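You operate a simulated robot arm through the tools that you are given. There is no shell and no other tool. Be economical: measure what you need, move in short steps, check, and stop when the job is done.

You run a simulated two-armed robot. Do the job below in one go: nothing can be reset, and whatever is moved stays where it is left.

Task
On the folding table, fold the tea towel in half, so that its two long edges meet.

It is judged by the outcome, as a careful person would: the job done as asked, and still so three seconds after it is handed in. It fails if anything else is knocked over, pushed out of place, dropped, spilled or broken. Flat cloth is picked up by pressing the open fingertips on it (5 to 10 N) and closing them slowly along it; thin cloth reads only 2 to 8 mm in the jaws.

Robot
Two 6-joint arms with two-finger parallel grippers on one trunk, on a base that drives. Base frame: it is fixed to the floor where the robot stands at the start and does not move with it; the origin is under the middle of the robot, x ahead of it, y to its left, z up; the surface under the hand at the start is at about z = 0.728. Readings come in m, degrees, newtons and seconds.
The left shoulder is at the start at [0.08, 0.216, 1.445], the right one opposite. With the tool pointing down near the work surface each hand reaches from about 0.1 to 0.7 m from the robot's upright axis, wherever it stands, measured 20 degrees to its own side. Places, roughly: folding table [0.5, -0.2, 0.7]; tea towel [0.5, -0.2, 0.7]. Payload 3.43 kg a hand.
The tool frame of a hand sits at the grasp point between the pads (the TCP): z along the fingers, y along the line on which they close. The tips reach 0.03 m beyond it. Largest opening 0.094 m; finger width 0.028, thickness 0.01; the body of the gripper, 0.05 by 0.096 m, starts 0.055 m behind the TCP.
Orientation is that of the tool frame in the base frame, as a unit quaternion [w, x, y, z]. With the fingers straight down and closing along the base's y, the tool's x points along the base's -x, its y along +y and its z along -z.

Tools
- The arms move only by the tool servo_tool. It takes "left_series", "right_series" or both (then of equal length, played together; a hand with none holds still); each is a list of rows, each an object (a shift or turn left out is 0, a gripper value left out holds the last) with "claw": the gripper command, from -1 (shut) to 1 (fully open), values between in proportion; "linear": the shift along the tool's x, y, z in units of 500 mm (1.0 is 500 mm), a list of three; "rotation": the turn, a rotation vector about the tool's x, y, z in units of 45 degrees (1.0 is 45 degrees), a list of three. In form: [{"claw": claw, "linear": [x, y, z], "rotation": [wx, wy, wz]}, ...]. A call has 1 to 10 rows; each row is the pose to reach, as a shift and turn from the pose commanded when the call began, along the tool's axes at that moment. A call with a number of a shift or a turn outside -1 to 1 is refused whole. Rows are played at 5 a second. More than 0.05 m and 8.6 degrees between two rows, or a gripper value outside its range, and nothing of the call is played. Where a pose cannot be reached the arm comes as near as it can. A force on the tool above 40 N (or 10 N above the force at the start of the call, whichever is more), or a blocked arm, ends the call early, and 0.2 s more pass. The fingers move at their own pace (about 0.072 m/s each) and stop on an object; they squeeze with about 33 N. The grip force told is the motor's: it shows also when the fingers shut on nothing. Time passes only in rows, and 0.2 s behind the last, so rows that repeat a pose let the fingers close. The reply holds the time, the measured pose of the TCP, the force on the tool along the base axes, the opening and the grip force, in the units named above and with some noise, with the torque about the TCP (base axes, N m) and any sound that the robot's microphone picked up, and new pictures: "pictures" is both (left out), scene, wrist or none (wrist: the cameras of the hands that moved).
- Cameras (640 x 400 px; columns grow to the right, rows downward): "scene" is now at [0.0964, 0.0063, 1.5878]; the picture's right is [0.11, -0.99, -0.00], its down [-0.88, -0.09, -0.47] and it looks along [0.47, 0.05, -0.88] (base axes); focal length 273 px, centre (320, 200). "left" rides on the left gripper at [0.076, -0.014, -0.103] in its tool frame; the picture's right is [0.18, 0.98, 0.00], its down [-0.75, 0.14, -0.64] and it looks along [-0.63, 0.12, 0.77] (tool axes); focal length 243 px, centre (320, 200). "right" rides on the right gripper at [0.076, 0.014, -0.102] in its tool frame; the picture's right is [-0.18, 0.98, 0.00], its down [-0.75, -0.14, -0.64] and it looks along [-0.63, -0.12, 0.77] (tool axes); focal length 243 px, centre (320, 200). There is no depth. A picture from a camera that has moved, and an enlarged one, comes with that camera's place and axes in the base frame and with its lens.
- move_column(by): slides the trunk up (or, below 0, down) by that many m; the arms and the scene camera ride with it, the base frame stays. It gives what a move gives, with no picture.
- drive_base(legs): drives the robot by 1 to 6 legs, each [ahead, left, turn to the left] in m, m and degrees, along the robot's own axes; the way and the turn of a leg run together, so that a leg with both is an arc; at most 1.5 m and 180 degrees a leg. The arms and the cameras ride along, it lands a little off, and it stops where it bumps. It gives what a move gives, and a new picture of the scene camera.
- head_to(pan, tilt): turns the head with the scene camera to pan (to the left, within 86 degrees either way) and tilt (down, from -29 to 69), counted from straight ahead of the robot. It gives what a move gives, and a new picture of the scene camera.
- zoom(camera, box): a new picture of the part [left, top, right, bottom] of that camera's present view, enlarged. No time passes.
- job_done(): hands the job in; it is judged then, once.

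Work in short steps. Places have to be worked out from the pictures, the camera data and where the tool is seen: move nearer, look again, correct. Check each grasp and each placing, and mend what went wrong. You have 120 turns and 260 pictures in all, those below and enlarged ones among them. Open the grippers and draw the arms clear of the work before you hand the job in, unless the task says otherwise; then end with one line.

The tools are called after ">>>" as a command line: name --argument value ..., lists and objects as JSON in quotes. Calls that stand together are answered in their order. servo_tool: Moves the arms, as the interface text tells. Its arguments: {"type":"object","properties":{"left_series":{"type":"array","items":{"type":"object","properties":{"claw":{"type":"number"},"linear":{"type":"array","items":{"type":"number"}},"rotation":{"type":"array","items":{"type":"number"}}}}},"right_series":{"type":"array","items":{"type":"object","properties":{"claw":{"type":"number"},"linear":{"type":"array","items":{"type":"number"}},"rotation":{"type":"array","items":{"type":"number"}}}}},"pictures":{"type":"string","enum":["both","scene","wrist","none"]}},"required":[]} The other tools are called the same way: move_column (by) slides the trunk up or down; drive_base (legs) drives the base; head_to (pan, tilt) turns the head that bears the scene camera; zoom (camera, box) takes an enlarged picture of a part of a camera's view; job_done () hands the job in.

At the start:

```text
time: 0.0
left_eef_pos: [0.5195, 0.0324, 0.9159]
left_ee_rot: [0.0, 0.0, 1.0, 0.001]
left_wrist_force: [-0.6, -0.5, -0.4]
left_wrist_torque: [0.01, 0.03, -0.01]
left_finger_gap: 0.094
left_finger_force: 0.1
right_eef_pos: [0.3488, -0.3019, 0.8417]
right_ee_rot: [0.0, 0.0, 1.0, 0.001]
right_wrist_force: [-0.5, -0.1, -0.6]
right_wrist_torque: [-0.03, 0.02, -0.02]
right_finger_gap: 0.0941
right_finger_force: 0.1
trunk travel left (down, up): [-0.675, 0.165]
robot x, y, heading: [-0.0005, 0.0024, -0.0]
head pan, tilt: [6.2, 61.7]
```

scene: 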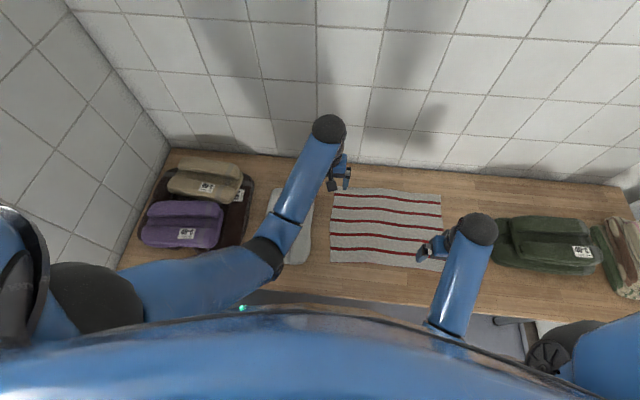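
right: 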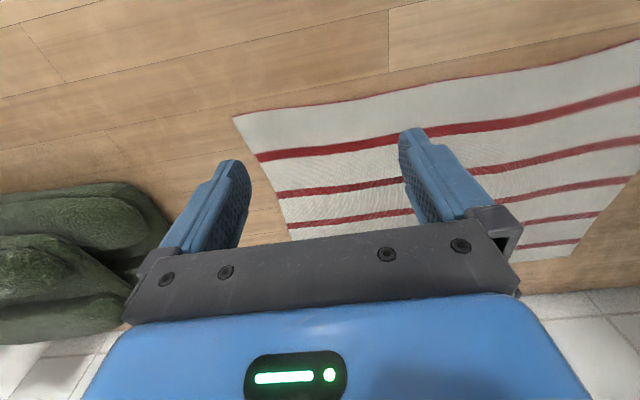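
left: 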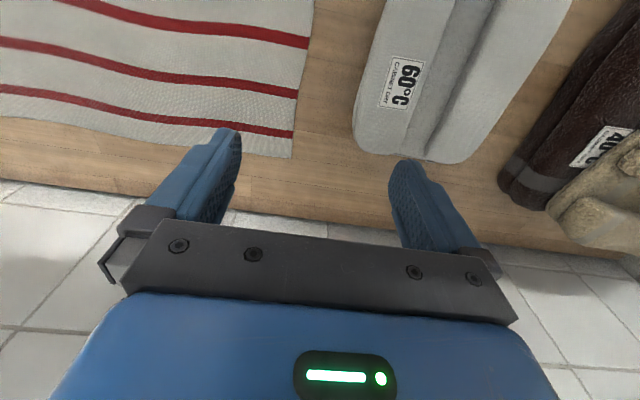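

The towel spans roughly x 0.34–0.61 and y −0.36–0.01, with its long edges along y. I raise the right hand clear of things before driving sideways to centre on the towel.

>>> servo_tool --right_series '[{"linear": [0, 0, -0.09]}, {"linear": [0, 0, -0.18]}, {"linear": [0, 0, -0.27]}, {"linear": [0, 0, -0.32]}]' --left_series '[{"linear": [0, 0, -0.06]}, {"linear": [0, 0, -0.12]}, {"linear": [0, 0, -0.16]}, {"linear": [0, 0, -0.18]}]' --pictures "none"

>>> drive_base --legs '[[0, -0.18, 0]]'

```text
time: 1.0
left_eef_pos: [0.5525, 0.0212, 0.9424]
left_ee_rot: [0.001, 0.001, 1.0, 0.0]
left_wrist_force: [0.1, -0.6, 0.4]
left_wrist_torque: [-0.04, -0.01, -0.01]
left_finger_gap: 0.0943
left_finger_force: 0.1
left hand out of reach, approached as far as the arm can: row 1, 2, 3, 4
right_eef_pos: [0.3466, -0.3025, 0.8762]
right_ee_rot: [0.0, -0.001, 1.0, -0.001]
right_wrist_force: [-0.2, -0.3, -0.1]
right_wrist_torque: [0.01, 0.01, -0.02]
right_finger_gap: 0.0941
right_finger_force: 0.1
right hand out of reach, approached as far as the arm can: row 1, 2, 3, 4
trunk travel left (down, up): [-0.675, 0.165]
robot x, y, heading: [-0.0009, 0.0009, -0.1]
head pan, tilt: [6.2, 61.7]
```

```text
time: 2.5
left_eef_pos: [0.5554, -0.1579, 0.942]
left_ee_rot: [0.001, -0.002, 1.0, -0.002]
left_wrist_force: [0.5, 0.6, 0.8]
left_wrist_torque: [0.0, 0.01, -0.03]
left_finger_gap: 0.0943
left_finger_force: 0.0
right_eef_pos: [0.3473, -0.4835, 0.8786]
right_ee_rot: [0.001, -0.002, 1.0, -0.003]
right_wrist_force: [-0.2, 0.7, -0.2]
right_wrist_torque: [-0.03, 0.01, 0.0]
right_finger_gap: 0.094
right_finger_force: 0.0
trunk travel left (down, up): [-0.675, 0.165]
robot x, y, heading: [-0.0027, -0.1818, 0.5]
head pan, tilt: [6.2, 61.7]
camera scene: at [0.0967, -0.1729, 1.5878], right [0.11, -0.99, 0.0], down [-0.88, -0.1, -0.47], along [0.47, 0.05, -0.88], focal length 273 px, centre (320, 200)
```

scene: 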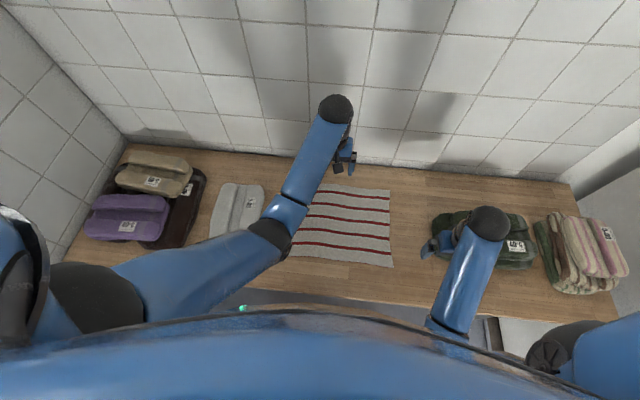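

The robot stands centred now. I move both hands to hover near the two far corners to measure with the wrist cameras.

>>> servo_tool --left_series '[{"linear": [0, 0.043, 0]}, {"linear": [0, 0.086, 0.03]}, {"linear": [0, 0.128, 0.06]}, {"linear": [0, 0.171, 0.09]}, {"linear": [0, 0.214, 0.12]}, {"linear": [0, 0.256, 0.16]}, {"linear": [0, 0.256, 0.16]}]' --right_series '[{"linear": [-0.07, 0.05, 0]}, {"linear": [-0.14, 0.1, 0]}, {"linear": [-0.21, 0.15, 0]}, {"linear": [-0.28, 0.2, 0.02]}, {"linear": [-0.35, 0.25, 0.04]}, {"linear": [-0.426, 0.297, 0.06]}, {"linear": [-0.426, 0.297, 0.06]}]'

```text
time: 4.1
left_eef_pos: [0.5541, -0.0339, 0.8613]
left_ee_rot: [0.001, -0.002, 1.0, -0.001]
left_wrist_force: [0.4, 0.1, -0.2]
left_wrist_torque: [-0.03, 0.0, -0.01]
left_finger_gap: 0.0942
left_finger_force: 0.1
left hand out of reach, approached as far as the arm can: row 1
right_eef_pos: [0.5619, -0.3361, 0.8471]
right_ee_rot: [0.002, -0.002, 1.0, -0.001]
right_wrist_force: [0.2, 0.3, -0.5]
right_wrist_torque: [0.01, -0.01, -0.01]
right_finger_gap: 0.0939
right_finger_force: 0.0
trunk travel left (down, up): [-0.675, 0.165]
robot x, y, heading: [-0.004, -0.1831, 0.2]
head pan, tilt: [6.2, 61.7]
camera scene: at [0.0961, -0.1776, 1.5879], right [0.11, -0.99, 0.0], down [-0.88, -0.1, -0.47], along [0.47, 0.05, -0.88], focal length 273 px, centre (320, 200)
camera right: at [0.4841, -0.3224, 0.9498], right [0.18, 0.98, 0.0], down [0.75, -0.14, 0.64], along [0.63, -0.12, -0.76], focal length 243 px, centre (320, 200)
camera left: at [0.4785, -0.0486, 0.9656], right [-0.19, 0.98, 0.0], down [0.75, 0.14, 0.64], along [0.63, 0.12, -0.77], focal length 243 px, centre (320, 200)
```

scene: 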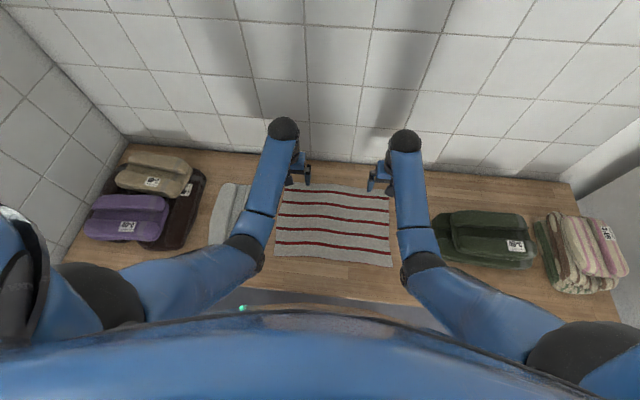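
right: 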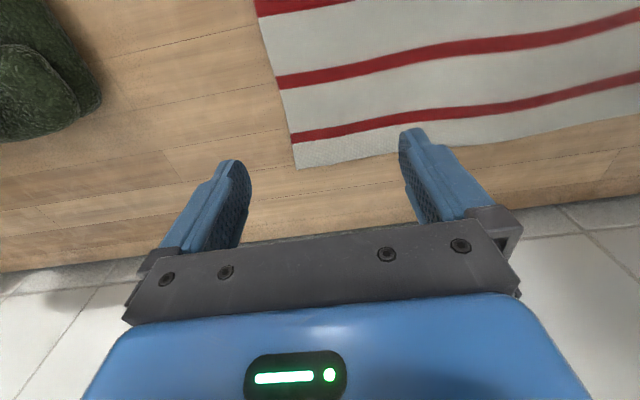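
left: 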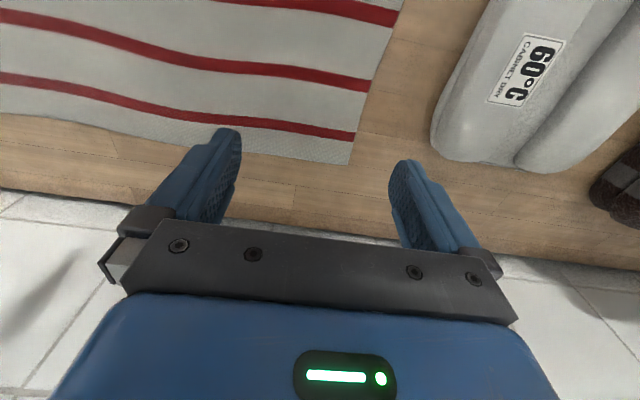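

The far corners measure about (0.617, 0.011) and (0.620, −0.374). I narrow the fingers to ~40 mm and come down just above the far edge near each corner.

>>> servo_tool --left_series '[{"claw": -0.15, "linear": [-0.054, 0.013, 0.05]}, {"linear": [-0.108, 0.026, 0.1]}, {"linear": [-0.108, 0.026, 0.15]}, {"linear": [-0.108, 0.026, 0.172]}, {"linear": [-0.108, 0.026, 0.172]}]' --right_series '[{"claw": -0.15, "linear": [-0.046, -0.006, 0.04]}, {"linear": [-0.092, -0.012, 0.08]}, {"linear": [-0.092, -0.012, 0.12]}, {"linear": [-0.092, -0.012, 0.144]}, {"linear": [-0.092, -0.012, 0.144]}]' --pictures "wrist"

```text
time: 5.3
left_eef_pos: [0.6099, -0.0199, 0.7757]
left_ee_rot: [0.0, -0.003, 1.0, 0.0]
left_wrist_force: [-0.1, 0.0, -0.4]
left_wrist_torque: [0.0, -0.05, 0.03]
left_finger_gap: 0.0399
left_finger_force: 0.2
right_eef_pos: [0.6094, -0.3412, 0.7774]
right_ee_rot: [0.001, -0.002, 1.0, 0.0]
right_wrist_force: [-0.1, 0.0, 0.0]
right_wrist_torque: [-0.01, 0.02, 0.03]
right_finger_gap: 0.0401
right_finger_force: 0.0
trunk travel left (down, up): [-0.675, 0.165]
robot x, y, heading: [0.0044, -0.1834, 0.3]
head pan, tilt: [6.2, 61.7]
camera right: at [0.5321, -0.3264, 0.8787], right [0.18, 0.98, 0.0], down [0.75, -0.14, 0.64], along [0.63, -0.12, -0.77], focal length 243 px, centre (320, 200)
camera left: at [0.5336, -0.0337, 0.8785], right [-0.19, 0.98, 0.0], down [0.75, 0.14, 0.64], along [0.63, 0.12, -0.77], focal length 243 px, centre (320, 200)
```

right: 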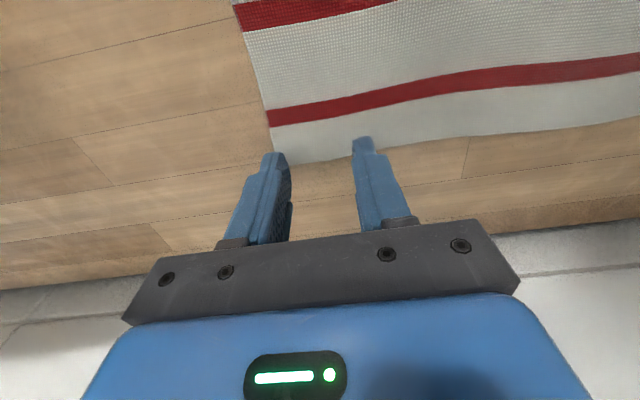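
left: 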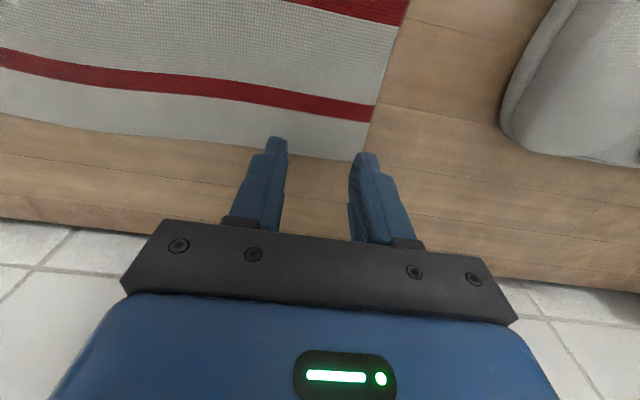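

The fingertips sit right over the edge. I shift 5 mm inward and lower to first contact.

>>> servo_tool --left_series '[{"linear": [0.012, 0, 0.016]}, {"linear": [0.012, 0, 0.03]}, {"linear": [0.012, 0, 0.036]}, {"linear": [0.012, 0, 0.036]}]' --right_series '[{"linear": [0.01, 0, 0.016]}, {"linear": [0.01, 0, 0.03]}, {"linear": [0.01, 0, 0.038]}, {"linear": [0.01, 0, 0.038]}]' --pictures "none"

```text
time: 6.3
left_eef_pos: [0.6015, -0.0194, 0.76]
left_ee_rot: [0.001, -0.003, 1.0, -0.001]
left_wrist_force: [1.0, 0.7, 5.8]
left_wrist_torque: [0.06, -0.05, -0.01]
left_finger_gap: 0.0399
left_finger_force: 0.1
right_eef_pos: [0.6029, -0.3424, 0.7592]
right_ee_rot: [0.004, -0.003, 1.0, 0.0]
right_wrist_force: [2.1, -0.7, 11.6]
right_wrist_torque: [-0.11, 0.02, 0.02]
right_finger_gap: 0.04
right_finger_force: 0.1
trunk travel left (down, up): [-0.675, 0.165]
robot x, y, heading: [0.0005, -0.1831, 0.5]
head pan, tilt: [6.2, 61.7]
```

Both hands press the cloth (5.8 N and 11.6 N). I ease the right one slightly and close both slowly.

>>> servo_tool --left_series '[{"claw": -0.22}, {"claw": -0.3}, {"claw": -0.38}, {"claw": -0.46}, {"claw": -0.55}, {"claw": -0.64}, {"claw": -0.73}, {"claw": -0.82}, {"claw": -0.91}, {"claw": -1}]' --right_series '[{"claw": -0.22, "linear": [0, 0, -0.0015]}, {"claw": -0.3, "linear": [0, 0, -0.0015]}, {"claw": -0.38, "linear": [0, 0, -0.0015]}, {"claw": -0.46, "linear": [0, 0, -0.0015]}, {"claw": -0.55, "linear": [0, 0, -0.0015]}, {"claw": -0.64, "linear": [0, 0, -0.0015]}, {"claw": -0.73, "linear": [0, 0, -0.0015]}, {"claw": -0.82, "linear": [0, 0, -0.0015]}, {"claw": -0.91, "linear": [0, 0, -0.0015]}, {"claw": -1, "linear": [0, 0, -0.0015]}]' --pictures "wrist"

```text
time: 8.5
left_eef_pos: [0.6, -0.0189, 0.7597]
left_ee_rot: [0.002, -0.002, 1.0, 0.0]
left_wrist_force: [-0.5, -2.8, 13.7]
left_wrist_torque: [-0.1, 0.04, 0.01]
left_finger_gap: 0.0023
left_finger_force: 33.7
right_eef_pos: [0.6008, -0.3406, 0.7592]
right_ee_rot: [0.003, -0.003, 1.0, 0.001]
right_wrist_force: [-0.6, 4.6, 12.6]
right_wrist_torque: [0.15, 0.06, 0.05]
right_finger_gap: 0.0052
right_finger_force: 32.9
trunk travel left (down, up): [-0.675, 0.165]
robot x, y, heading: [-0.0037, -0.1842, 0.2]
head pan, tilt: [6.2, 61.7]
camera right: at [0.5234, -0.3268, 0.8619], right [0.18, 0.98, 0.0], down [0.75, -0.14, 0.65], along [0.64, -0.12, -0.76], focal length 243 px, centre (320, 200)
camera left: at [0.5244, -0.034, 0.8628], right [-0.19, 0.98, 0.0], down [0.75, 0.15, 0.64], along [0.63, 0.12, -0.76], focal length 243 px, centre (320, 200)
```

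right: 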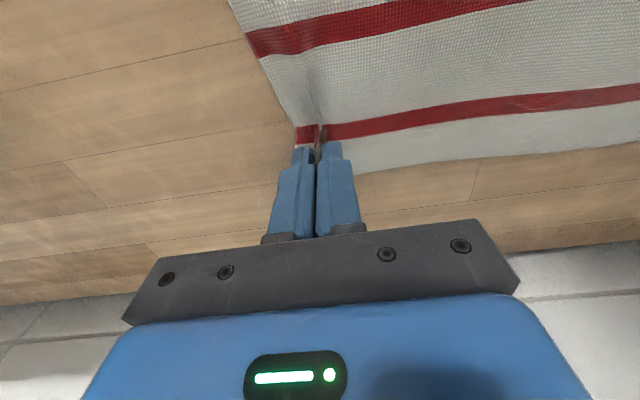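
left: 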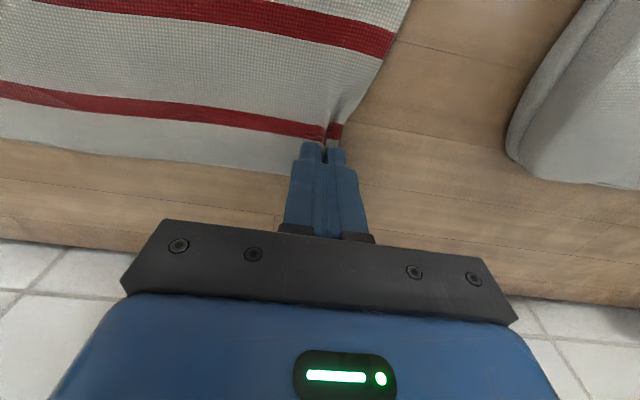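

Both seem to have pinched the cloth (2.3 and 5.2 mm). I lift 40 mm straight up and check.

>>> servo_tool --left_series '[{"claw": -1, "linear": [0.01, 0, -0.03]}, {"linear": [0.02, 0, -0.06]}, {"linear": [0.03, 0, -0.09]}, {"linear": [0.03, 0, -0.09]}]' --right_series '[{"claw": -1, "linear": [0.01, 0, -0.03]}, {"linear": [0.02, 0, -0.06]}, {"linear": [0.03, 0, -0.09]}, {"linear": [0.03, 0, -0.09]}]'

```text
time: 9.5
left_eef_pos: [0.5883, -0.0204, 0.8036]
left_ee_rot: [0.0, -0.002, 1.0, 0.001]
left_wrist_force: [0.8, -5.0, -1.1]
left_wrist_torque: [-0.2, 0.01, 0.01]
left_finger_gap: 0.0016
left_finger_force: 32.6
right_eef_pos: [0.5881, -0.3417, 0.8023]
right_ee_rot: [0.001, -0.003, 1.0, 0.0]
right_wrist_force: [-0.7, 5.0, -0.2]
right_wrist_torque: [0.16, 0.04, 0.09]
right_finger_gap: 0.0023
right_finger_force: 33.0
trunk travel left (down, up): [-0.675, 0.165]
robot x, y, heading: [-0.0013, -0.1814, 0.2]
head pan, tilt: [6.2, 61.7]
camera scene: at [0.0978, -0.1769, 1.5877], right [0.11, -0.99, 0.0], down [-0.88, -0.1, -0.47], along [0.47, 0.05, -0.88], focal length 273 px, centre (320, 200)
camera right: at [0.5109, -0.3273, 0.9045], right [0.18, 0.98, 0.0], down [0.75, -0.14, 0.64], along [0.63, -0.12, -0.77], focal length 243 px, centre (320, 200)
camera left: at [0.5123, -0.0346, 0.9069], right [-0.19, 0.98, 0.0], down [0.75, 0.14, 0.64], along [0.63, 0.12, -0.77], focal length 243 px, centre (320, 200)
```

scene: 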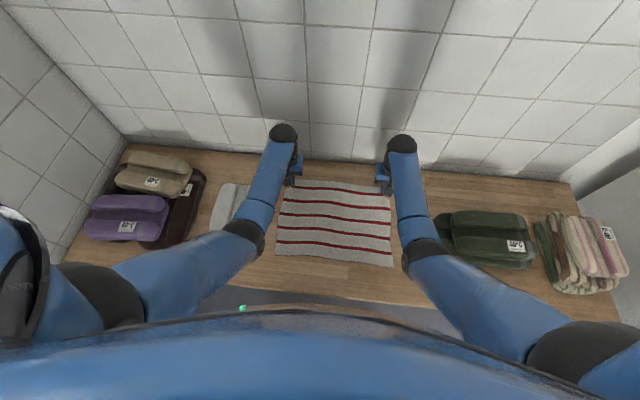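
right: 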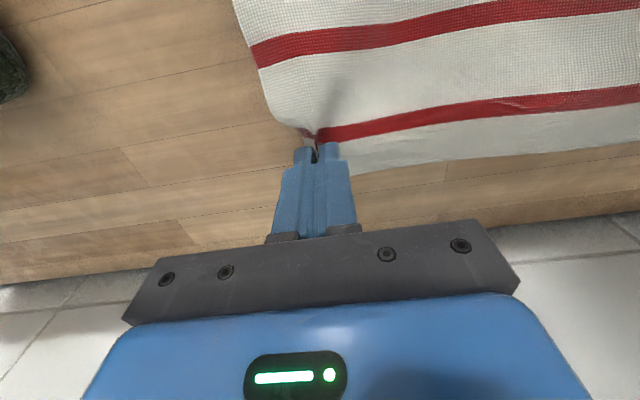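
left: 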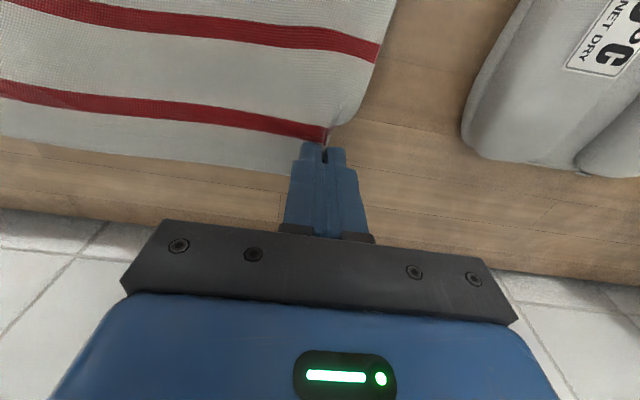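

Both corners are held, with the edge taut (5 N sideways). I swing the edge up toward the fold line and bring the hands slightly together.

>>> servo_tool --left_series '[{"claw": -1, "linear": [0.035, -0.01, -0.02]}, {"linear": [0.07, -0.02, -0.04]}, {"linear": [0.105, -0.025, -0.055]}, {"linear": [0.136, -0.025, -0.064]}, {"linear": [0.136, -0.025, -0.064]}]' --right_series '[{"claw": -1, "linear": [0.035, 0.01, -0.02]}, {"linear": [0.07, 0.02, -0.04]}, {"linear": [0.105, 0.025, -0.055]}, {"linear": [0.136, 0.025, -0.064]}, {"linear": [0.136, 0.025, -0.064]}]' --pictures "none"

>>> move_column --by 0.05

>>> zoom --camera "scene" --box '[220, 130, 460, 280]'

```text
time: 10.7
left_eef_pos: [0.5184, -0.0325, 0.8342]
left_ee_rot: [0.0, -0.002, 1.0, 0.0]
left_wrist_force: [0.4, 0.2, 0.1]
left_wrist_torque: [-0.03, -0.02, -0.02]
left_finger_gap: 0.0021
left_finger_force: 33.3
right_eef_pos: [0.5182, -0.3297, 0.8364]
right_ee_rot: [0.001, -0.003, 1.0, -0.001]
right_wrist_force: [0.2, -0.2, -1.0]
right_wrist_torque: [0.02, 0.01, -0.02]
right_finger_gap: 0.0023
right_finger_force: 33.1
trunk travel left (down, up): [-0.675, 0.165]
robot x, y, heading: [0.0024, -0.1808, 0.5]
head pan, tilt: [6.2, 61.7]
```

```text
time: 11.7
left_eef_pos: [0.5195, -0.031, 0.8841]
left_ee_rot: [0.0, -0.003, 1.0, -0.001]
left_wrist_force: [-0.7, -0.3, -0.6]
left_wrist_torque: [-0.01, 0.0, -0.01]
left_finger_gap: 0.0021
left_finger_force: 33.5
right_eef_pos: [0.5183, -0.3298, 0.8868]
right_ee_rot: [0.001, -0.002, 1.0, -0.001]
right_wrist_force: [0.2, -0.3, 0.4]
right_wrist_torque: [0.04, 0.01, 0.02]
right_finger_gap: 0.0024
right_finger_force: 32.7
trunk travel left (down, up): [-0.725, 0.115]
robot x, y, heading: [-0.0019, -0.1825, 0.3]
head pan, tilt: [6.2, 61.7]
```

```text
2.67 times, centred on (340, 205) of scene
camera zoom: at [0.097, -0.1768, 1.6378], right [0.11, -0.99, 0.0], down [-0.88, -0.1, -0.47], along [0.47, 0.05, -0.88], focal length 727 px, centre (267, 187)
```

zoom: 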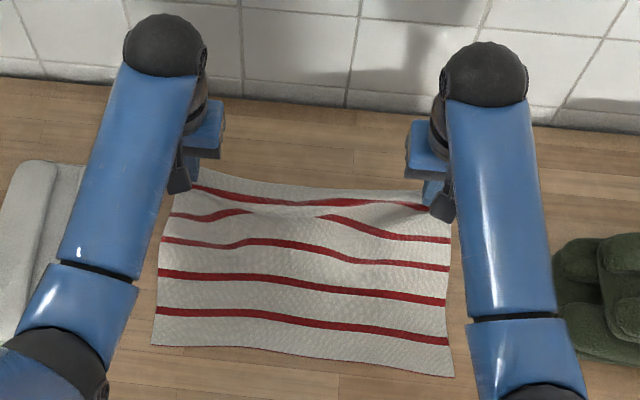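

The edge is lifted nearly over the fold line and the rest of the towel hasn't moved. I carry it over toward the near edge, tilting both grippers 45° so the fingers point away.

>>> servo_tool --left_series '[{"claw": -1, "linear": [0.034, 0, 0], "rotation": [0, -0.11, 0]}, {"linear": [0.068, 0, 0], "rotation": [0, -0.22, 0]}, {"linear": [0.102, 0, 0.01], "rotation": [0, -0.33, 0]}, {"linear": [0.136, 0, 0.025], "rotation": [0, -0.44, 0]}, {"linear": [0.17, 0, 0.045], "rotation": [0, -0.55, 0]}, {"linear": [0.204, 0, 0.07], "rotation": [0, -0.66, 0]}, {"linear": [0.238, 0, 0.1], "rotation": [0, -0.77, 0]}, {"linear": [0.272, 0, 0.13], "rotation": [0, -0.88, 0]}, {"linear": [0.29, 0, 0.15], "rotation": [0, -1, 0]}, {"linear": [0.29, 0, 0.15], "rotation": [0, -1, 0]}]' --right_series '[{"claw": -1, "linear": [0.034, 0, 0], "rotation": [0, -0.11, 0]}, {"linear": [0.068, 0, 0], "rotation": [0, -0.22, 0]}, {"linear": [0.102, 0, 0.01], "rotation": [0, -0.33, 0]}, {"linear": [0.136, 0, 0.025], "rotation": [0, -0.44, 0]}, {"linear": [0.17, 0, 0.045], "rotation": [0, -0.55, 0]}, {"linear": [0.204, 0, 0.07], "rotation": [0, -0.66, 0]}, {"linear": [0.238, 0, 0.1], "rotation": [0, -0.77, 0]}, {"linear": [0.272, 0, 0.13], "rotation": [0, -0.88, 0]}, {"linear": [0.29, 0, 0.15], "rotation": [0, -1, 0]}, {"linear": [0.29, 0, 0.15], "rotation": [0, -1, 0]}]'

```text
time: 13.8
left_eef_pos: [0.3758, -0.0346, 0.8093]
left_ee_rot: [0.384, -0.002, 0.924, 0.0]
left_wrist_force: [-1.1, 0.0, -0.9]
left_wrist_torque: [0.01, -0.03, -0.04]
left_finger_gap: 0.0025
left_finger_force: 33.4
right_eef_pos: [0.3743, -0.3315, 0.8112]
right_ee_rot: [0.384, -0.003, 0.923, 0.001]
right_wrist_force: [-0.9, -0.8, -0.1]
right_wrist_torque: [0.01, 0.01, 0.01]
right_finger_gap: 0.0022
right_finger_force: 32.9
trunk travel left (down, up): [-0.725, 0.115]
robot x, y, heading: [0.0033, -0.1787, 0.1]
head pan, tilt: [6.2, 61.7]
camera scene: at [0.0971, -0.1768, 1.6378], right [0.11, -0.99, 0.0], down [-0.88, -0.1, -0.47], along [0.47, 0.05, -0.88], focal length 273 px, centre (320, 200)
camera right: at [0.2468, -0.3175, 0.8296], right [0.12, 0.98, 0.13], down [0.08, -0.14, 0.99], along [0.99, -0.11, -0.09], focal length 243 px, centre (320, 200)
camera left: at [0.249, -0.0487, 0.8295], right [-0.13, 0.98, -0.13], down [0.08, 0.14, 0.99], along [0.99, 0.12, -0.09], focal length 243 px, centre (320, 200)
```

scene: 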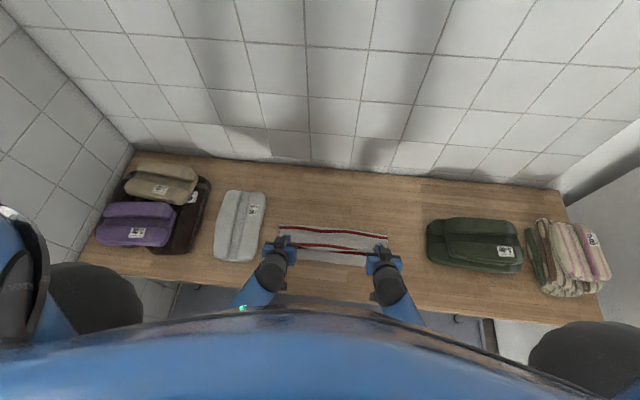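
right: 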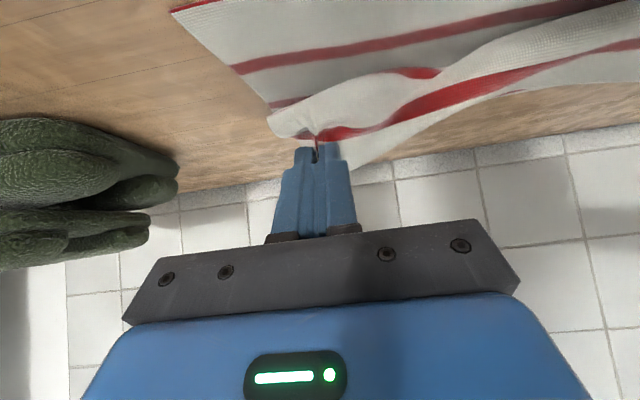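
left: 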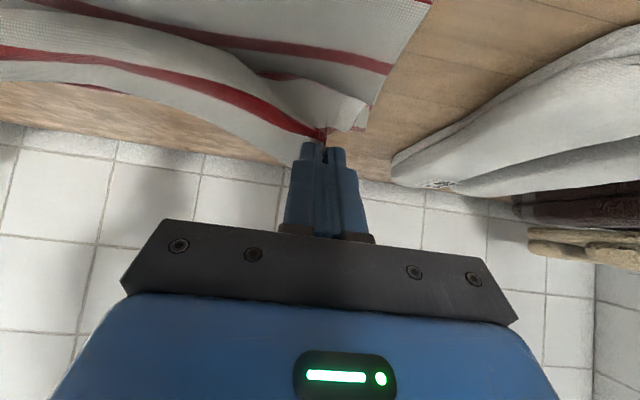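

>>> zoom --camera "scene" --box '[240, 200, 420, 312]'

```text
3.56 times, centred on (330, 256) of scene
camera zoom: at [0.0971, -0.1768, 1.6378], right [0.11, -0.99, 0.0], down [-0.88, -0.1, -0.47], along [0.47, 0.05, -0.88], focal length 970 px, centre (284, 1)
```

zoom: 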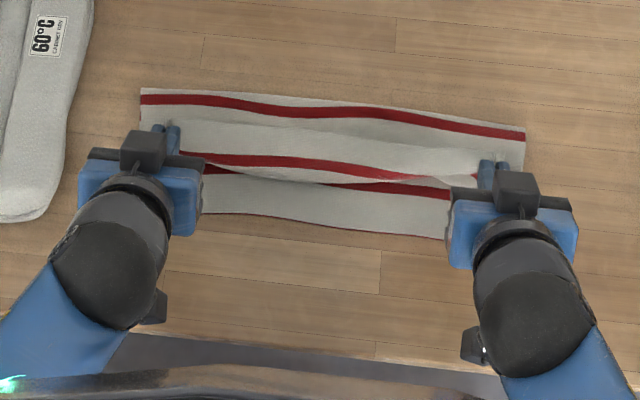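

The held edge still curls back over itself because of the grip angle. I raise slightly and tilt further to about 80° so the edge points away from the fold before release.

>>> servo_tool --left_series '[{"claw": -1, "linear": [-0.03, 0, -0.01], "rotation": [0, -0.1, 0]}, {"linear": [-0.055, 0, -0.015], "rotation": [0, -0.25, 0]}, {"linear": [-0.078, 0, -0.021], "rotation": [0, -0.4, 0]}, {"linear": [-0.078, 0, -0.021], "rotation": [0, -0.55, 0]}, {"linear": [-0.078, 0, -0.021], "rotation": [0, -0.68, 0]}, {"linear": [-0.078, 0, -0.021], "rotation": [0, -0.78, 0]}, {"linear": [-0.078, 0, -0.021], "rotation": [0, -0.78, 0]}]' --right_series '[{"claw": -1, "linear": [-0.03, 0, -0.01], "rotation": [0, -0.1, 0]}, {"linear": [-0.055, 0, -0.015], "rotation": [0, -0.25, 0]}, {"linear": [-0.078, 0, -0.021], "rotation": [0, -0.4, 0]}, {"linear": [-0.078, 0, -0.021], "rotation": [0, -0.55, 0]}, {"linear": [-0.078, 0, -0.021], "rotation": [0, -0.68, 0]}, {"linear": [-0.078, 0, -0.021], "rotation": [0, -0.78, 0]}, {"linear": [-0.078, 0, -0.021], "rotation": [0, -0.78, 0]}]' --pictures "wrist"

>>> zoom --camera "scene" --box '[240, 200, 420, 312]'

```text
time: 15.4
left_eef_pos: [0.3956, -0.0332, 0.8444]
left_ee_rot: [0.644, -0.003, 0.765, 0.002]
left_wrist_force: [0.3, -0.1, 0.0]
left_wrist_torque: [0.0, 0.01, -0.01]
left_finger_gap: 0.0021
left_finger_force: 33.6
right_eef_pos: [0.3931, -0.3302, 0.8448]
right_ee_rot: [0.645, -0.003, 0.765, 0.002]
right_wrist_force: [0.4, -0.3, 0.3]
right_wrist_torque: [-0.03, -0.04, 0.01]
right_finger_gap: 0.0024
right_finger_force: 33.2
trunk travel left (down, up): [-0.725, 0.115]
robot x, y, heading: [0.0043, -0.1847, 0.3]
head pan, tilt: [6.2, 61.7]
camera right: at [0.2784, -0.3158, 0.7884], right [0.03, 0.98, 0.18], down [-0.51, -0.14, 0.85], along [0.86, -0.11, 0.49], focal length 243 px, centre (320, 200)
camera left: at [0.281, -0.0476, 0.7881], right [-0.04, 0.98, -0.18], down [-0.5, 0.14, 0.85], along [0.86, 0.12, 0.49], focal length 243 px, centre (320, 200)
```

right: 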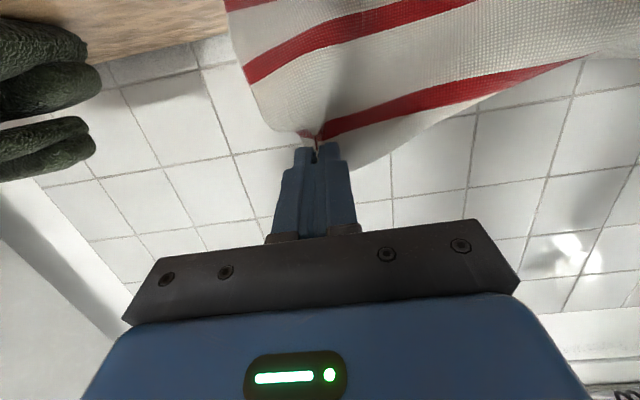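
left: 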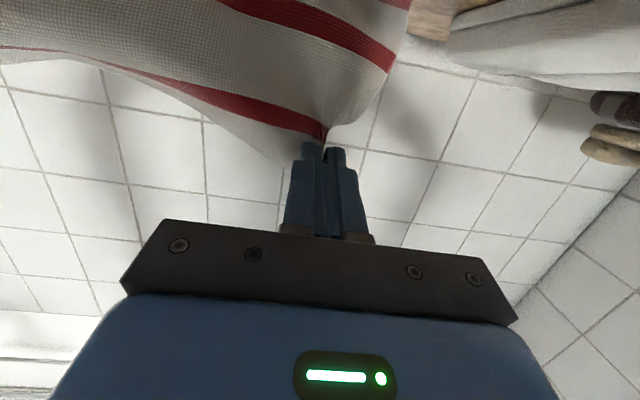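

```text
3.56 times, centred on (330, 256) of scene
camera zoom: at [0.0962, -0.1769, 1.6378], right [0.11, -0.99, 0.0], down [-0.88, -0.1, -0.47], along [0.47, 0.05, -0.88], focal length 970 px, centre (284, 1)
```

zoom: 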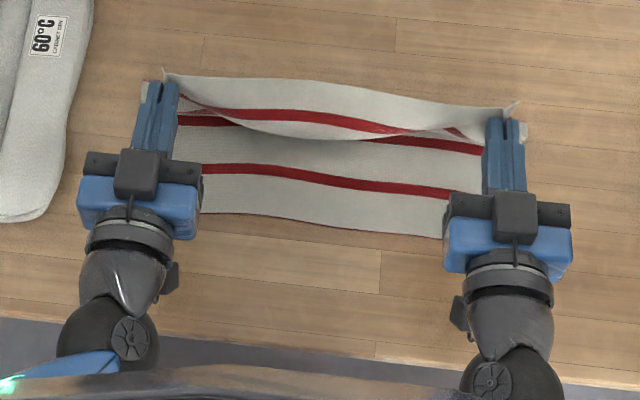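

The cloth stands nearly upright, with its belly hanging toward me. I tilt to ~90°, spread the hands slightly to straighten the edge, and pull it gently toward the near side.

>>> servo_tool --left_series '[{"claw": -1, "linear": [0, 0.008, -0.01], "rotation": [0, -0.12, 0]}, {"linear": [0, 0.016, -0.02], "rotation": [0, -0.24, 0]}, {"linear": [0, 0.016, -0.04], "rotation": [0, -0.3, 0]}, {"linear": [0, 0.016, -0.04], "rotation": [0, -0.3, 0]}]' --right_series '[{"claw": -1, "linear": [0, -0.008, -0.01], "rotation": [0, -0.12, 0]}, {"linear": [0, -0.016, -0.02], "rotation": [0, -0.24, 0]}, {"linear": [0, -0.016, -0.04], "rotation": [0, -0.3, 0]}, {"linear": [0, -0.016, -0.04], "rotation": [0, -0.3, 0]}]' --pictures "none"

>>> zoom --camera "scene" --box '[240, 200, 420, 312]'

```text
time: 16.4
left_eef_pos: [0.376, -0.0245, 0.8467]
left_ee_rot: [0.73, -0.001, 0.684, 0.001]
left_wrist_force: [0.0, 0.1, 0.1]
left_wrist_torque: [0.07, -0.01, 0.0]
left_finger_gap: 0.002
left_finger_force: 32.8
right_eef_pos: [0.3725, -0.3383, 0.8489]
right_ee_rot: [0.73, 0.0, 0.684, 0.0]
right_wrist_force: [0.8, 0.0, -0.1]
right_wrist_torque: [0.0, -0.01, 0.02]
right_finger_gap: 0.0025
right_finger_force: 33.3
trunk travel left (down, up): [-0.725, 0.115]
robot x, y, heading: [-0.0001, -0.1831, 0.1]
head pan, tilt: [6.2, 61.7]
```

```text
3.56 times, centred on (330, 256) of scene
camera zoom: at [0.0965, -0.1769, 1.6378], right [0.11, -0.99, 0.0], down [-0.88, -0.1, -0.47], along [0.47, 0.05, -0.88], focal length 970 px, centre (284, 1)
```

zoom: 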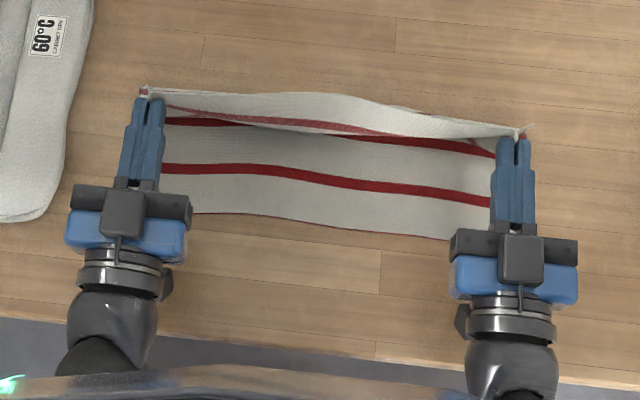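

Cloth is upright at the grips with no tension yet. I tilt ~11° more and pull 20 mm nearer so the edge leans toward the near side.

>>> servo_tool --left_series '[{"claw": -1, "linear": [-0.016, 0.004, -0.02], "rotation": [0, -0.12, 0]}, {"linear": [-0.016, 0.008, -0.04], "rotation": [0, -0.24, 0]}, {"linear": [-0.016, 0.008, -0.05], "rotation": [0, -0.24, 0]}, {"linear": [-0.016, 0.008, -0.05], "rotation": [0, -0.24, 0]}]' --right_series '[{"claw": -1, "linear": [-0.016, -0.004, -0.02], "rotation": [0, -0.12, 0]}, {"linear": [-0.016, -0.008, -0.04], "rotation": [0, -0.24, 0]}, {"linear": [-0.016, -0.008, -0.05], "rotation": [0, -0.24, 0]}, {"linear": [-0.016, -0.008, -0.05], "rotation": [0, -0.24, 0]}]' --pictures "none"

>>> zoom --camera "scene" --box '[240, 200, 420, 312]'

```text
time: 17.4
left_eef_pos: [0.3516, -0.0224, 0.8576]
left_ee_rot: [0.793, -0.003, 0.609, 0.001]
left_wrist_force: [16.4, 1.6, 35.8]
left_wrist_torque: [0.29, 0.79, -0.37]
left_finger_gap: 0.0023
left_finger_force: 33.3
right_eef_pos: [0.3486, -0.3419, 0.8571]
right_ee_rot: [0.793, -0.001, 0.609, 0.002]
right_wrist_force: [8.4, -0.5, 28.7]
right_wrist_torque: [-0.25, 1.29, 0.32]
right_finger_gap: 0.0021
right_finger_force: 32.8
trunk travel left (down, up): [-0.725, 0.115]
robot x, y, heading: [0.0023, -0.181, 0.0]
head pan, tilt: [6.2, 61.7]
```

```text
3.56 times, centred on (330, 256) of scene
camera zoom: at [0.0966, -0.1769, 1.6387], right [0.11, -0.99, 0.0], down [-0.87, -0.1, -0.47], along [0.47, 0.05, -0.88], focal length 970 px, centre (284, 1)
```

zoom: 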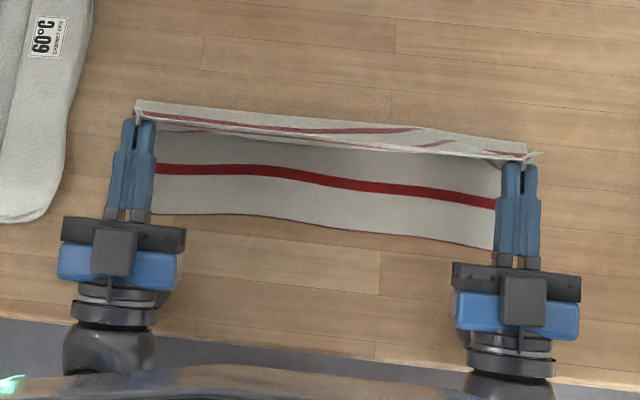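

The 30 N upward force means the wrist is resting on the table, so I raise 14 mm right away and move slightly nearer.

>>> servo_tool --left_series '[{"claw": -1, "linear": [-0.02, 0, 0.005]}, {"linear": [-0.028, 0, 0.005]}, {"linear": [-0.035, 0, -0.02]}, {"linear": [-0.035, 0, -0.02]}]' --right_series '[{"claw": -1, "linear": [-0.02, 0, 0.005]}, {"linear": [-0.028, 0, 0.005]}, {"linear": [-0.035, 0, -0.02]}, {"linear": [-0.035, 0, -0.02]}]' --pictures "none"

>>> zoom --camera "scene" --box '[240, 200, 420, 312]'

```text
time: 18.4
left_eef_pos: [0.334, -0.0197, 0.8686]
left_ee_rot: [0.79, -0.001, 0.613, 0.002]
left_wrist_force: [-0.7, -6.0, 1.0]
left_wrist_torque: [0.05, -0.02, -0.15]
left_finger_gap: 0.002
left_finger_force: 32.8
right_eef_pos: [0.3345, -0.3424, 0.8695]
right_ee_rot: [0.791, -0.002, 0.612, 0.001]
right_wrist_force: [0.7, 6.2, 0.0]
right_wrist_torque: [-0.11, 0.02, 0.15]
right_finger_gap: 0.0025
right_finger_force: 33.2
trunk travel left (down, up): [-0.725, 0.115]
robot x, y, heading: [0.0038, -0.1875, 0.2]
head pan, tilt: [6.2, 61.7]
```

```text
3.56 times, centred on (330, 256) of scene
camera zoom: at [0.0965, -0.1769, 1.6378], right [0.11, -0.99, 0.0], down [-0.88, -0.1, -0.47], along [0.47, 0.05, -0.88], focal length 970 px, centre (284, 1)
```

zoom: 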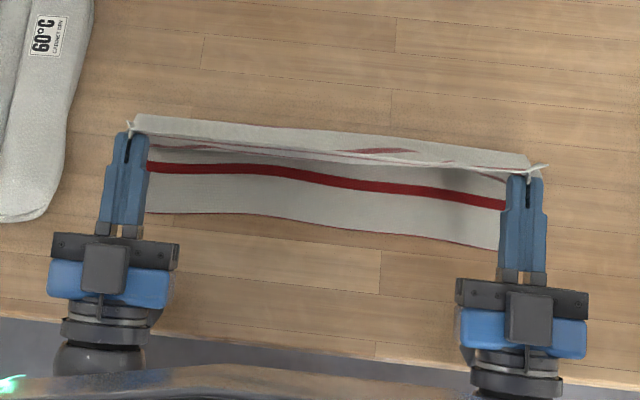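

The edge now leans properly toward the near side. I go 20 mm nearer, relax the sideways stretch, then check.

>>> servo_tool --left_series '[{"claw": -1, "linear": [0.008, -0.005, -0.02]}, {"linear": [0.006, -0.008, -0.04]}, {"linear": [0.006, -0.008, -0.04]}]' --right_series '[{"claw": -1, "linear": [0.008, 0.005, -0.02]}, {"linear": [0.006, 0.008, -0.04]}, {"linear": [0.006, 0.008, -0.04]}]' --pictures "none"

>>> zoom --camera "scene" --box '[240, 200, 420, 312]'

```text
time: 19.2
left_eef_pos: [0.3165, -0.0247, 0.8607]
left_ee_rot: [0.791, -0.002, 0.612, 0.002]
left_wrist_force: [-0.3, -0.8, -0.4]
left_wrist_torque: [0.01, 0.01, 0.0]
left_finger_gap: 0.0021
left_finger_force: 33.0
right_eef_pos: [0.3148, -0.34, 0.8632]
right_ee_rot: [0.791, -0.001, 0.611, 0.001]
right_wrist_force: [-0.7, 0.3, -0.3]
right_wrist_torque: [0.0, -0.01, 0.02]
right_finger_gap: 0.0023
right_finger_force: 32.8
trunk travel left (down, up): [-0.725, 0.115]
robot x, y, heading: [-0.002, -0.1849, 0.4]
head pan, tilt: [6.2, 61.7]
```

```text
3.56 times, centred on (330, 256) of scene
camera zoom: at [0.096, -0.1768, 1.6379], right [0.11, -0.99, 0.0], down [-0.87, -0.1, -0.47], along [0.47, 0.05, -0.88], focal length 970 px, centre (284, 1)
```

zoom: 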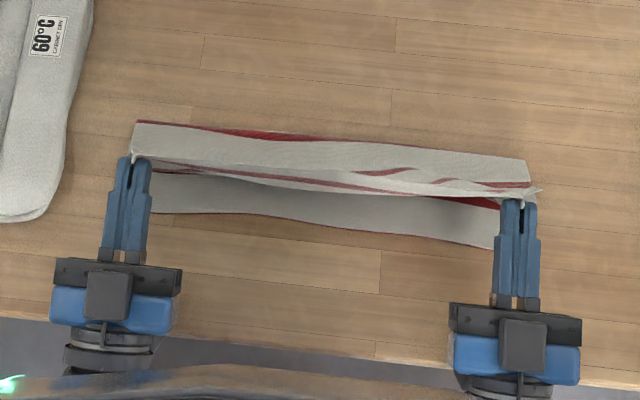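

The layer leans well past the near side; letting it drop here makes it flop the right way, and I can fine-tune afterwards by regripping the edge from above. I open the fingers.

>>> servo_tool --left_series '[{"claw": -0.2}, {"claw": -0.2}, {"claw": -0.2, "linear": [0, 0, -0.02]}, {"claw": -0.2, "linear": [0, 0, -0.02]}]' --right_series '[{"claw": -0.2}, {"claw": -0.2}, {"claw": -0.2, "linear": [0, 0, -0.02]}, {"claw": -0.2, "linear": [0, 0, -0.02]}]' --pictures "none"

>>> zoom --camera "scene" --box '[240, 200, 420, 312]'

```text
time: 20.2
left_eef_pos: [0.3062, -0.0252, 0.8576]
left_ee_rot: [0.79, -0.003, 0.613, 0.003]
left_wrist_force: [0.3, 0.0, 0.0]
left_wrist_torque: [-0.02, 0.02, 0.0]
left_finger_gap: 0.0378
left_finger_force: 0.1
right_eef_pos: [0.3035, -0.3391, 0.8607]
right_ee_rot: [0.791, -0.002, 0.612, 0.002]
right_wrist_force: [-0.9, 1.0, 0.3]
right_wrist_torque: [0.01, 0.0, -0.01]
right_finger_gap: 0.0375
right_finger_force: 0.1
trunk travel left (down, up): [-0.725, 0.115]
robot x, y, heading: [-0.0002, -0.1826, 0.4]
head pan, tilt: [6.2, 61.7]
```

```text
3.56 times, centred on (330, 256) of scene
camera zoom: at [0.0966, -0.1769, 1.6378], right [0.11, -0.99, 0.0], down [-0.88, -0.1, -0.47], along [0.47, 0.05, -0.88], focal length 970 px, centre (284, 1)
```

zoom: 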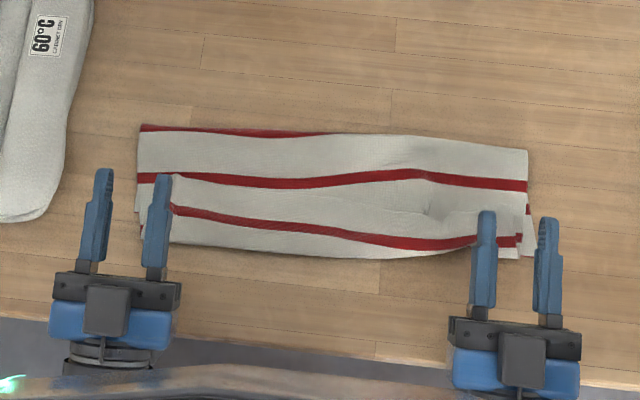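

It fell the right way and lies nearly edge to edge. I raise the hands and turn them back to vertical to inspect.

>>> servo_tool --left_series '[{"linear": [-0.05, 0.02, 0.01]}, {"linear": [-0.1, 0.04, 0.02], "rotation": [0, 0.15, 0]}, {"linear": [-0.12, 0.06, 0.02], "rotation": [0, 0.33, 0]}, {"linear": [-0.12, 0.06, 0.02], "rotation": [0, 0.51, 0]}, {"linear": [-0.12, 0.06, 0.02], "rotation": [0, 0.69, 0]}, {"linear": [-0.12, 0.06, 0.02], "rotation": [0, 0.87, 0]}, {"linear": [-0.12, 0.06, 0.02], "rotation": [0, 1.0, 0]}]' --right_series '[{"linear": [-0.05, -0.02, 0.01]}, {"linear": [-0.1, -0.04, 0.02], "rotation": [0, 0.15, 0]}, {"linear": [-0.12, -0.06, 0.02], "rotation": [0, 0.33, 0]}, {"linear": [-0.12, -0.06, 0.02], "rotation": [0, 0.51, 0]}, {"linear": [-0.12, -0.06, 0.02], "rotation": [0, 0.69, 0]}, {"linear": [-0.12, -0.06, 0.02], "rotation": [0, 0.87, 0]}, {"linear": [-0.12, -0.06, 0.02], "rotation": [0, 1.0, 0]}]' --pictures "none"

>>> servo_tool --left_series '[{"linear": [0, 0, 0], "rotation": [0, 0.18, 0]}, {"rotation": [0, 0.36, 0]}, {"rotation": [0, 0.54, 0]}, {"rotation": [0, 0.72, 0]}, {"rotation": [0, 0.9, 0]}]' --right_series '[{"linear": [0, 0, 0], "rotation": [0, 0.18, 0]}, {"rotation": [0, 0.36, 0]}, {"rotation": [0, 0.54, 0]}, {"rotation": [0, 0.72, 0]}, {"rotation": [0, 0.9, 0]}]'

>>> zoom --camera "scene" --box '[240, 200, 420, 312]'

```text
time: 21.9
left_eef_pos: [0.3017, 0.0045, 0.9187]
left_ee_rot: [0.496, -0.003, 0.868, 0.0]
left_wrist_force: [-0.5, -0.8, 0.0]
left_wrist_torque: [0.02, 0.0, -0.01]
left_finger_gap: 0.0378
left_finger_force: 0.0
right_eef_pos: [0.3009, -0.3689, 0.9207]
right_ee_rot: [0.497, -0.002, 0.868, 0.002]
right_wrist_force: [0.2, -0.8, -0.1]
right_wrist_torque: [0.0, -0.03, 0.01]
right_finger_gap: 0.0376
right_finger_force: 0.0
trunk travel left (down, up): [-0.725, 0.115]
robot x, y, heading: [-0.0026, -0.1875, 0.5]
head pan, tilt: [6.2, 61.7]
```

```text
time: 23.1
left_eef_pos: [0.3021, 0.0049, 0.9179]
left_ee_rot: [0.164, -0.002, 0.987, 0.001]
left_wrist_force: [0.9, -0.2, 0.1]
left_wrist_torque: [0.03, -0.01, 0.04]
left_finger_gap: 0.0378
left_finger_force: 0.0
right_eef_pos: [0.302, -0.3681, 0.9203]
right_ee_rot: [0.164, -0.003, 0.987, 0.002]
right_wrist_force: [0.2, 0.4, 0.3]
right_wrist_torque: [0.04, 0.0, 0.04]
right_finger_gap: 0.0378
right_finger_force: 0.1
trunk travel left (down, up): [-0.725, 0.115]
robot x, y, heading: [0.0025, -0.1861, 0.2]
head pan, tilt: [6.2, 61.7]
camera scene: at [0.0992, -0.1768, 1.6377], right [0.11, -0.99, 0.0], down [-0.88, -0.1, -0.47], along [0.47, 0.05, -0.88], focal length 273 px, centre (320, 200)
camera right: at [0.1955, -0.3544, 0.9925], right [0.17, 0.98, 0.06], down [0.51, -0.14, 0.85], along [0.85, -0.11, -0.52], focal length 243 px, centre (320, 200)
camera left: at [0.1977, -0.0103, 0.9917], right [-0.18, 0.98, -0.06], down [0.51, 0.14, 0.85], along [0.84, 0.12, -0.52], focal length 243 px, centre (320, 200)
```

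scene: 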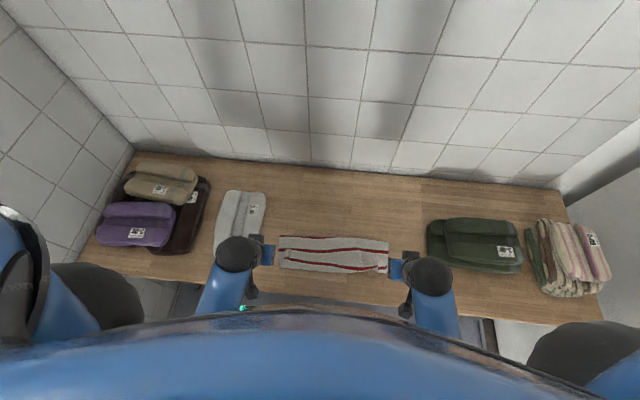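
right: 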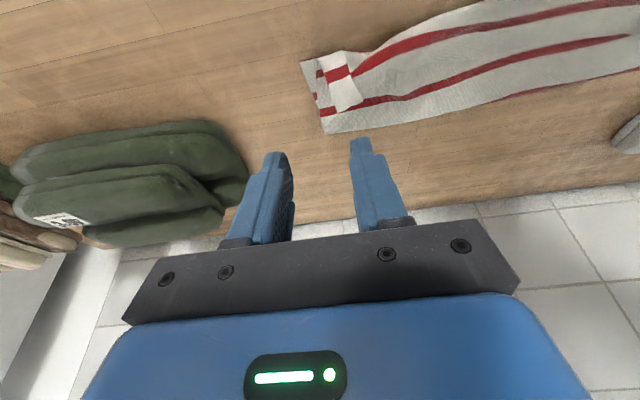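
left: 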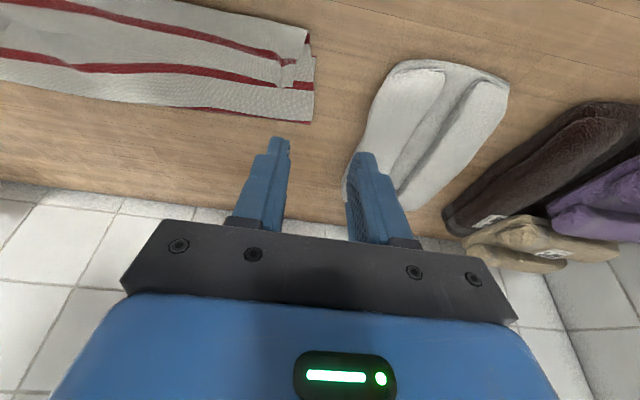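

```text
3.56 times, centred on (330, 256) of scene
camera zoom: at [0.0992, -0.1768, 1.6377], right [0.11, -0.99, 0.0], down [-0.88, -0.1, -0.47], along [0.47, 0.05, -0.88], focal length 970 px, centre (284, 1)
```

zoom: 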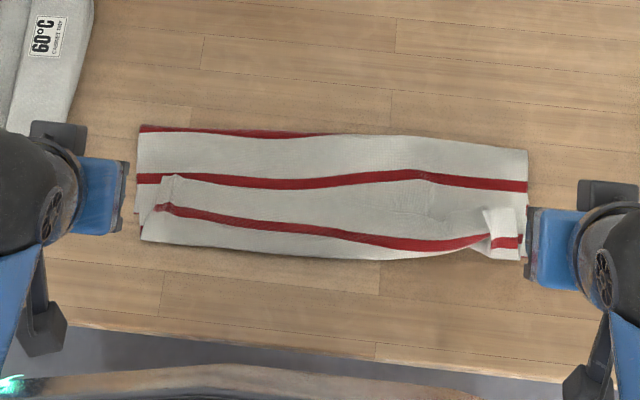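

The fold is made but both free corners are tucked back and the top layer overhangs slightly. I look closer through the wrist cameras.

>>> zoom --camera "right" --box '[290, 0, 640, 150]'

>>> zoom --camera "left" --box '[0, 0, 350, 150]'

```text
1.83 times, centred on (465, 75) of right
camera zoom: at [0.1955, -0.3544, 0.9925], right [0.17, 0.98, 0.06], down [0.51, -0.14, 0.85], along [0.85, -0.11, -0.52], focal length 444 px, centre (55, 429)
```

zoom: 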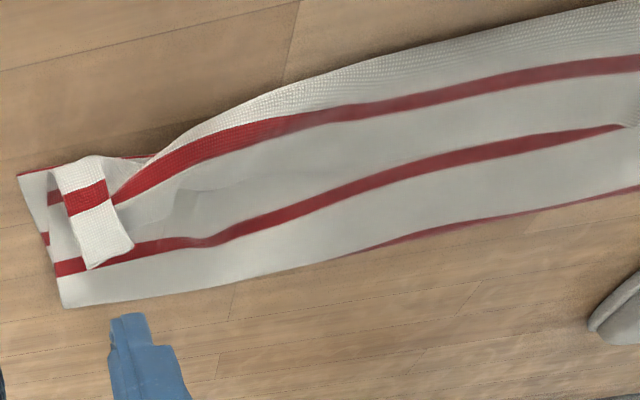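

```text
1.83 times, centred on (175, 75) of left
camera zoom: at [0.1977, -0.0103, 0.9917], right [-0.18, 0.98, -0.06], down [0.51, 0.14, 0.85], along [0.84, 0.12, -0.52], focal length 444 px, centre (585, 429)
```

zoom: 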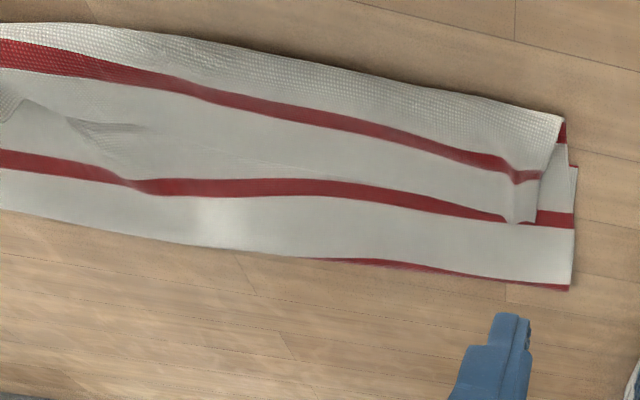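

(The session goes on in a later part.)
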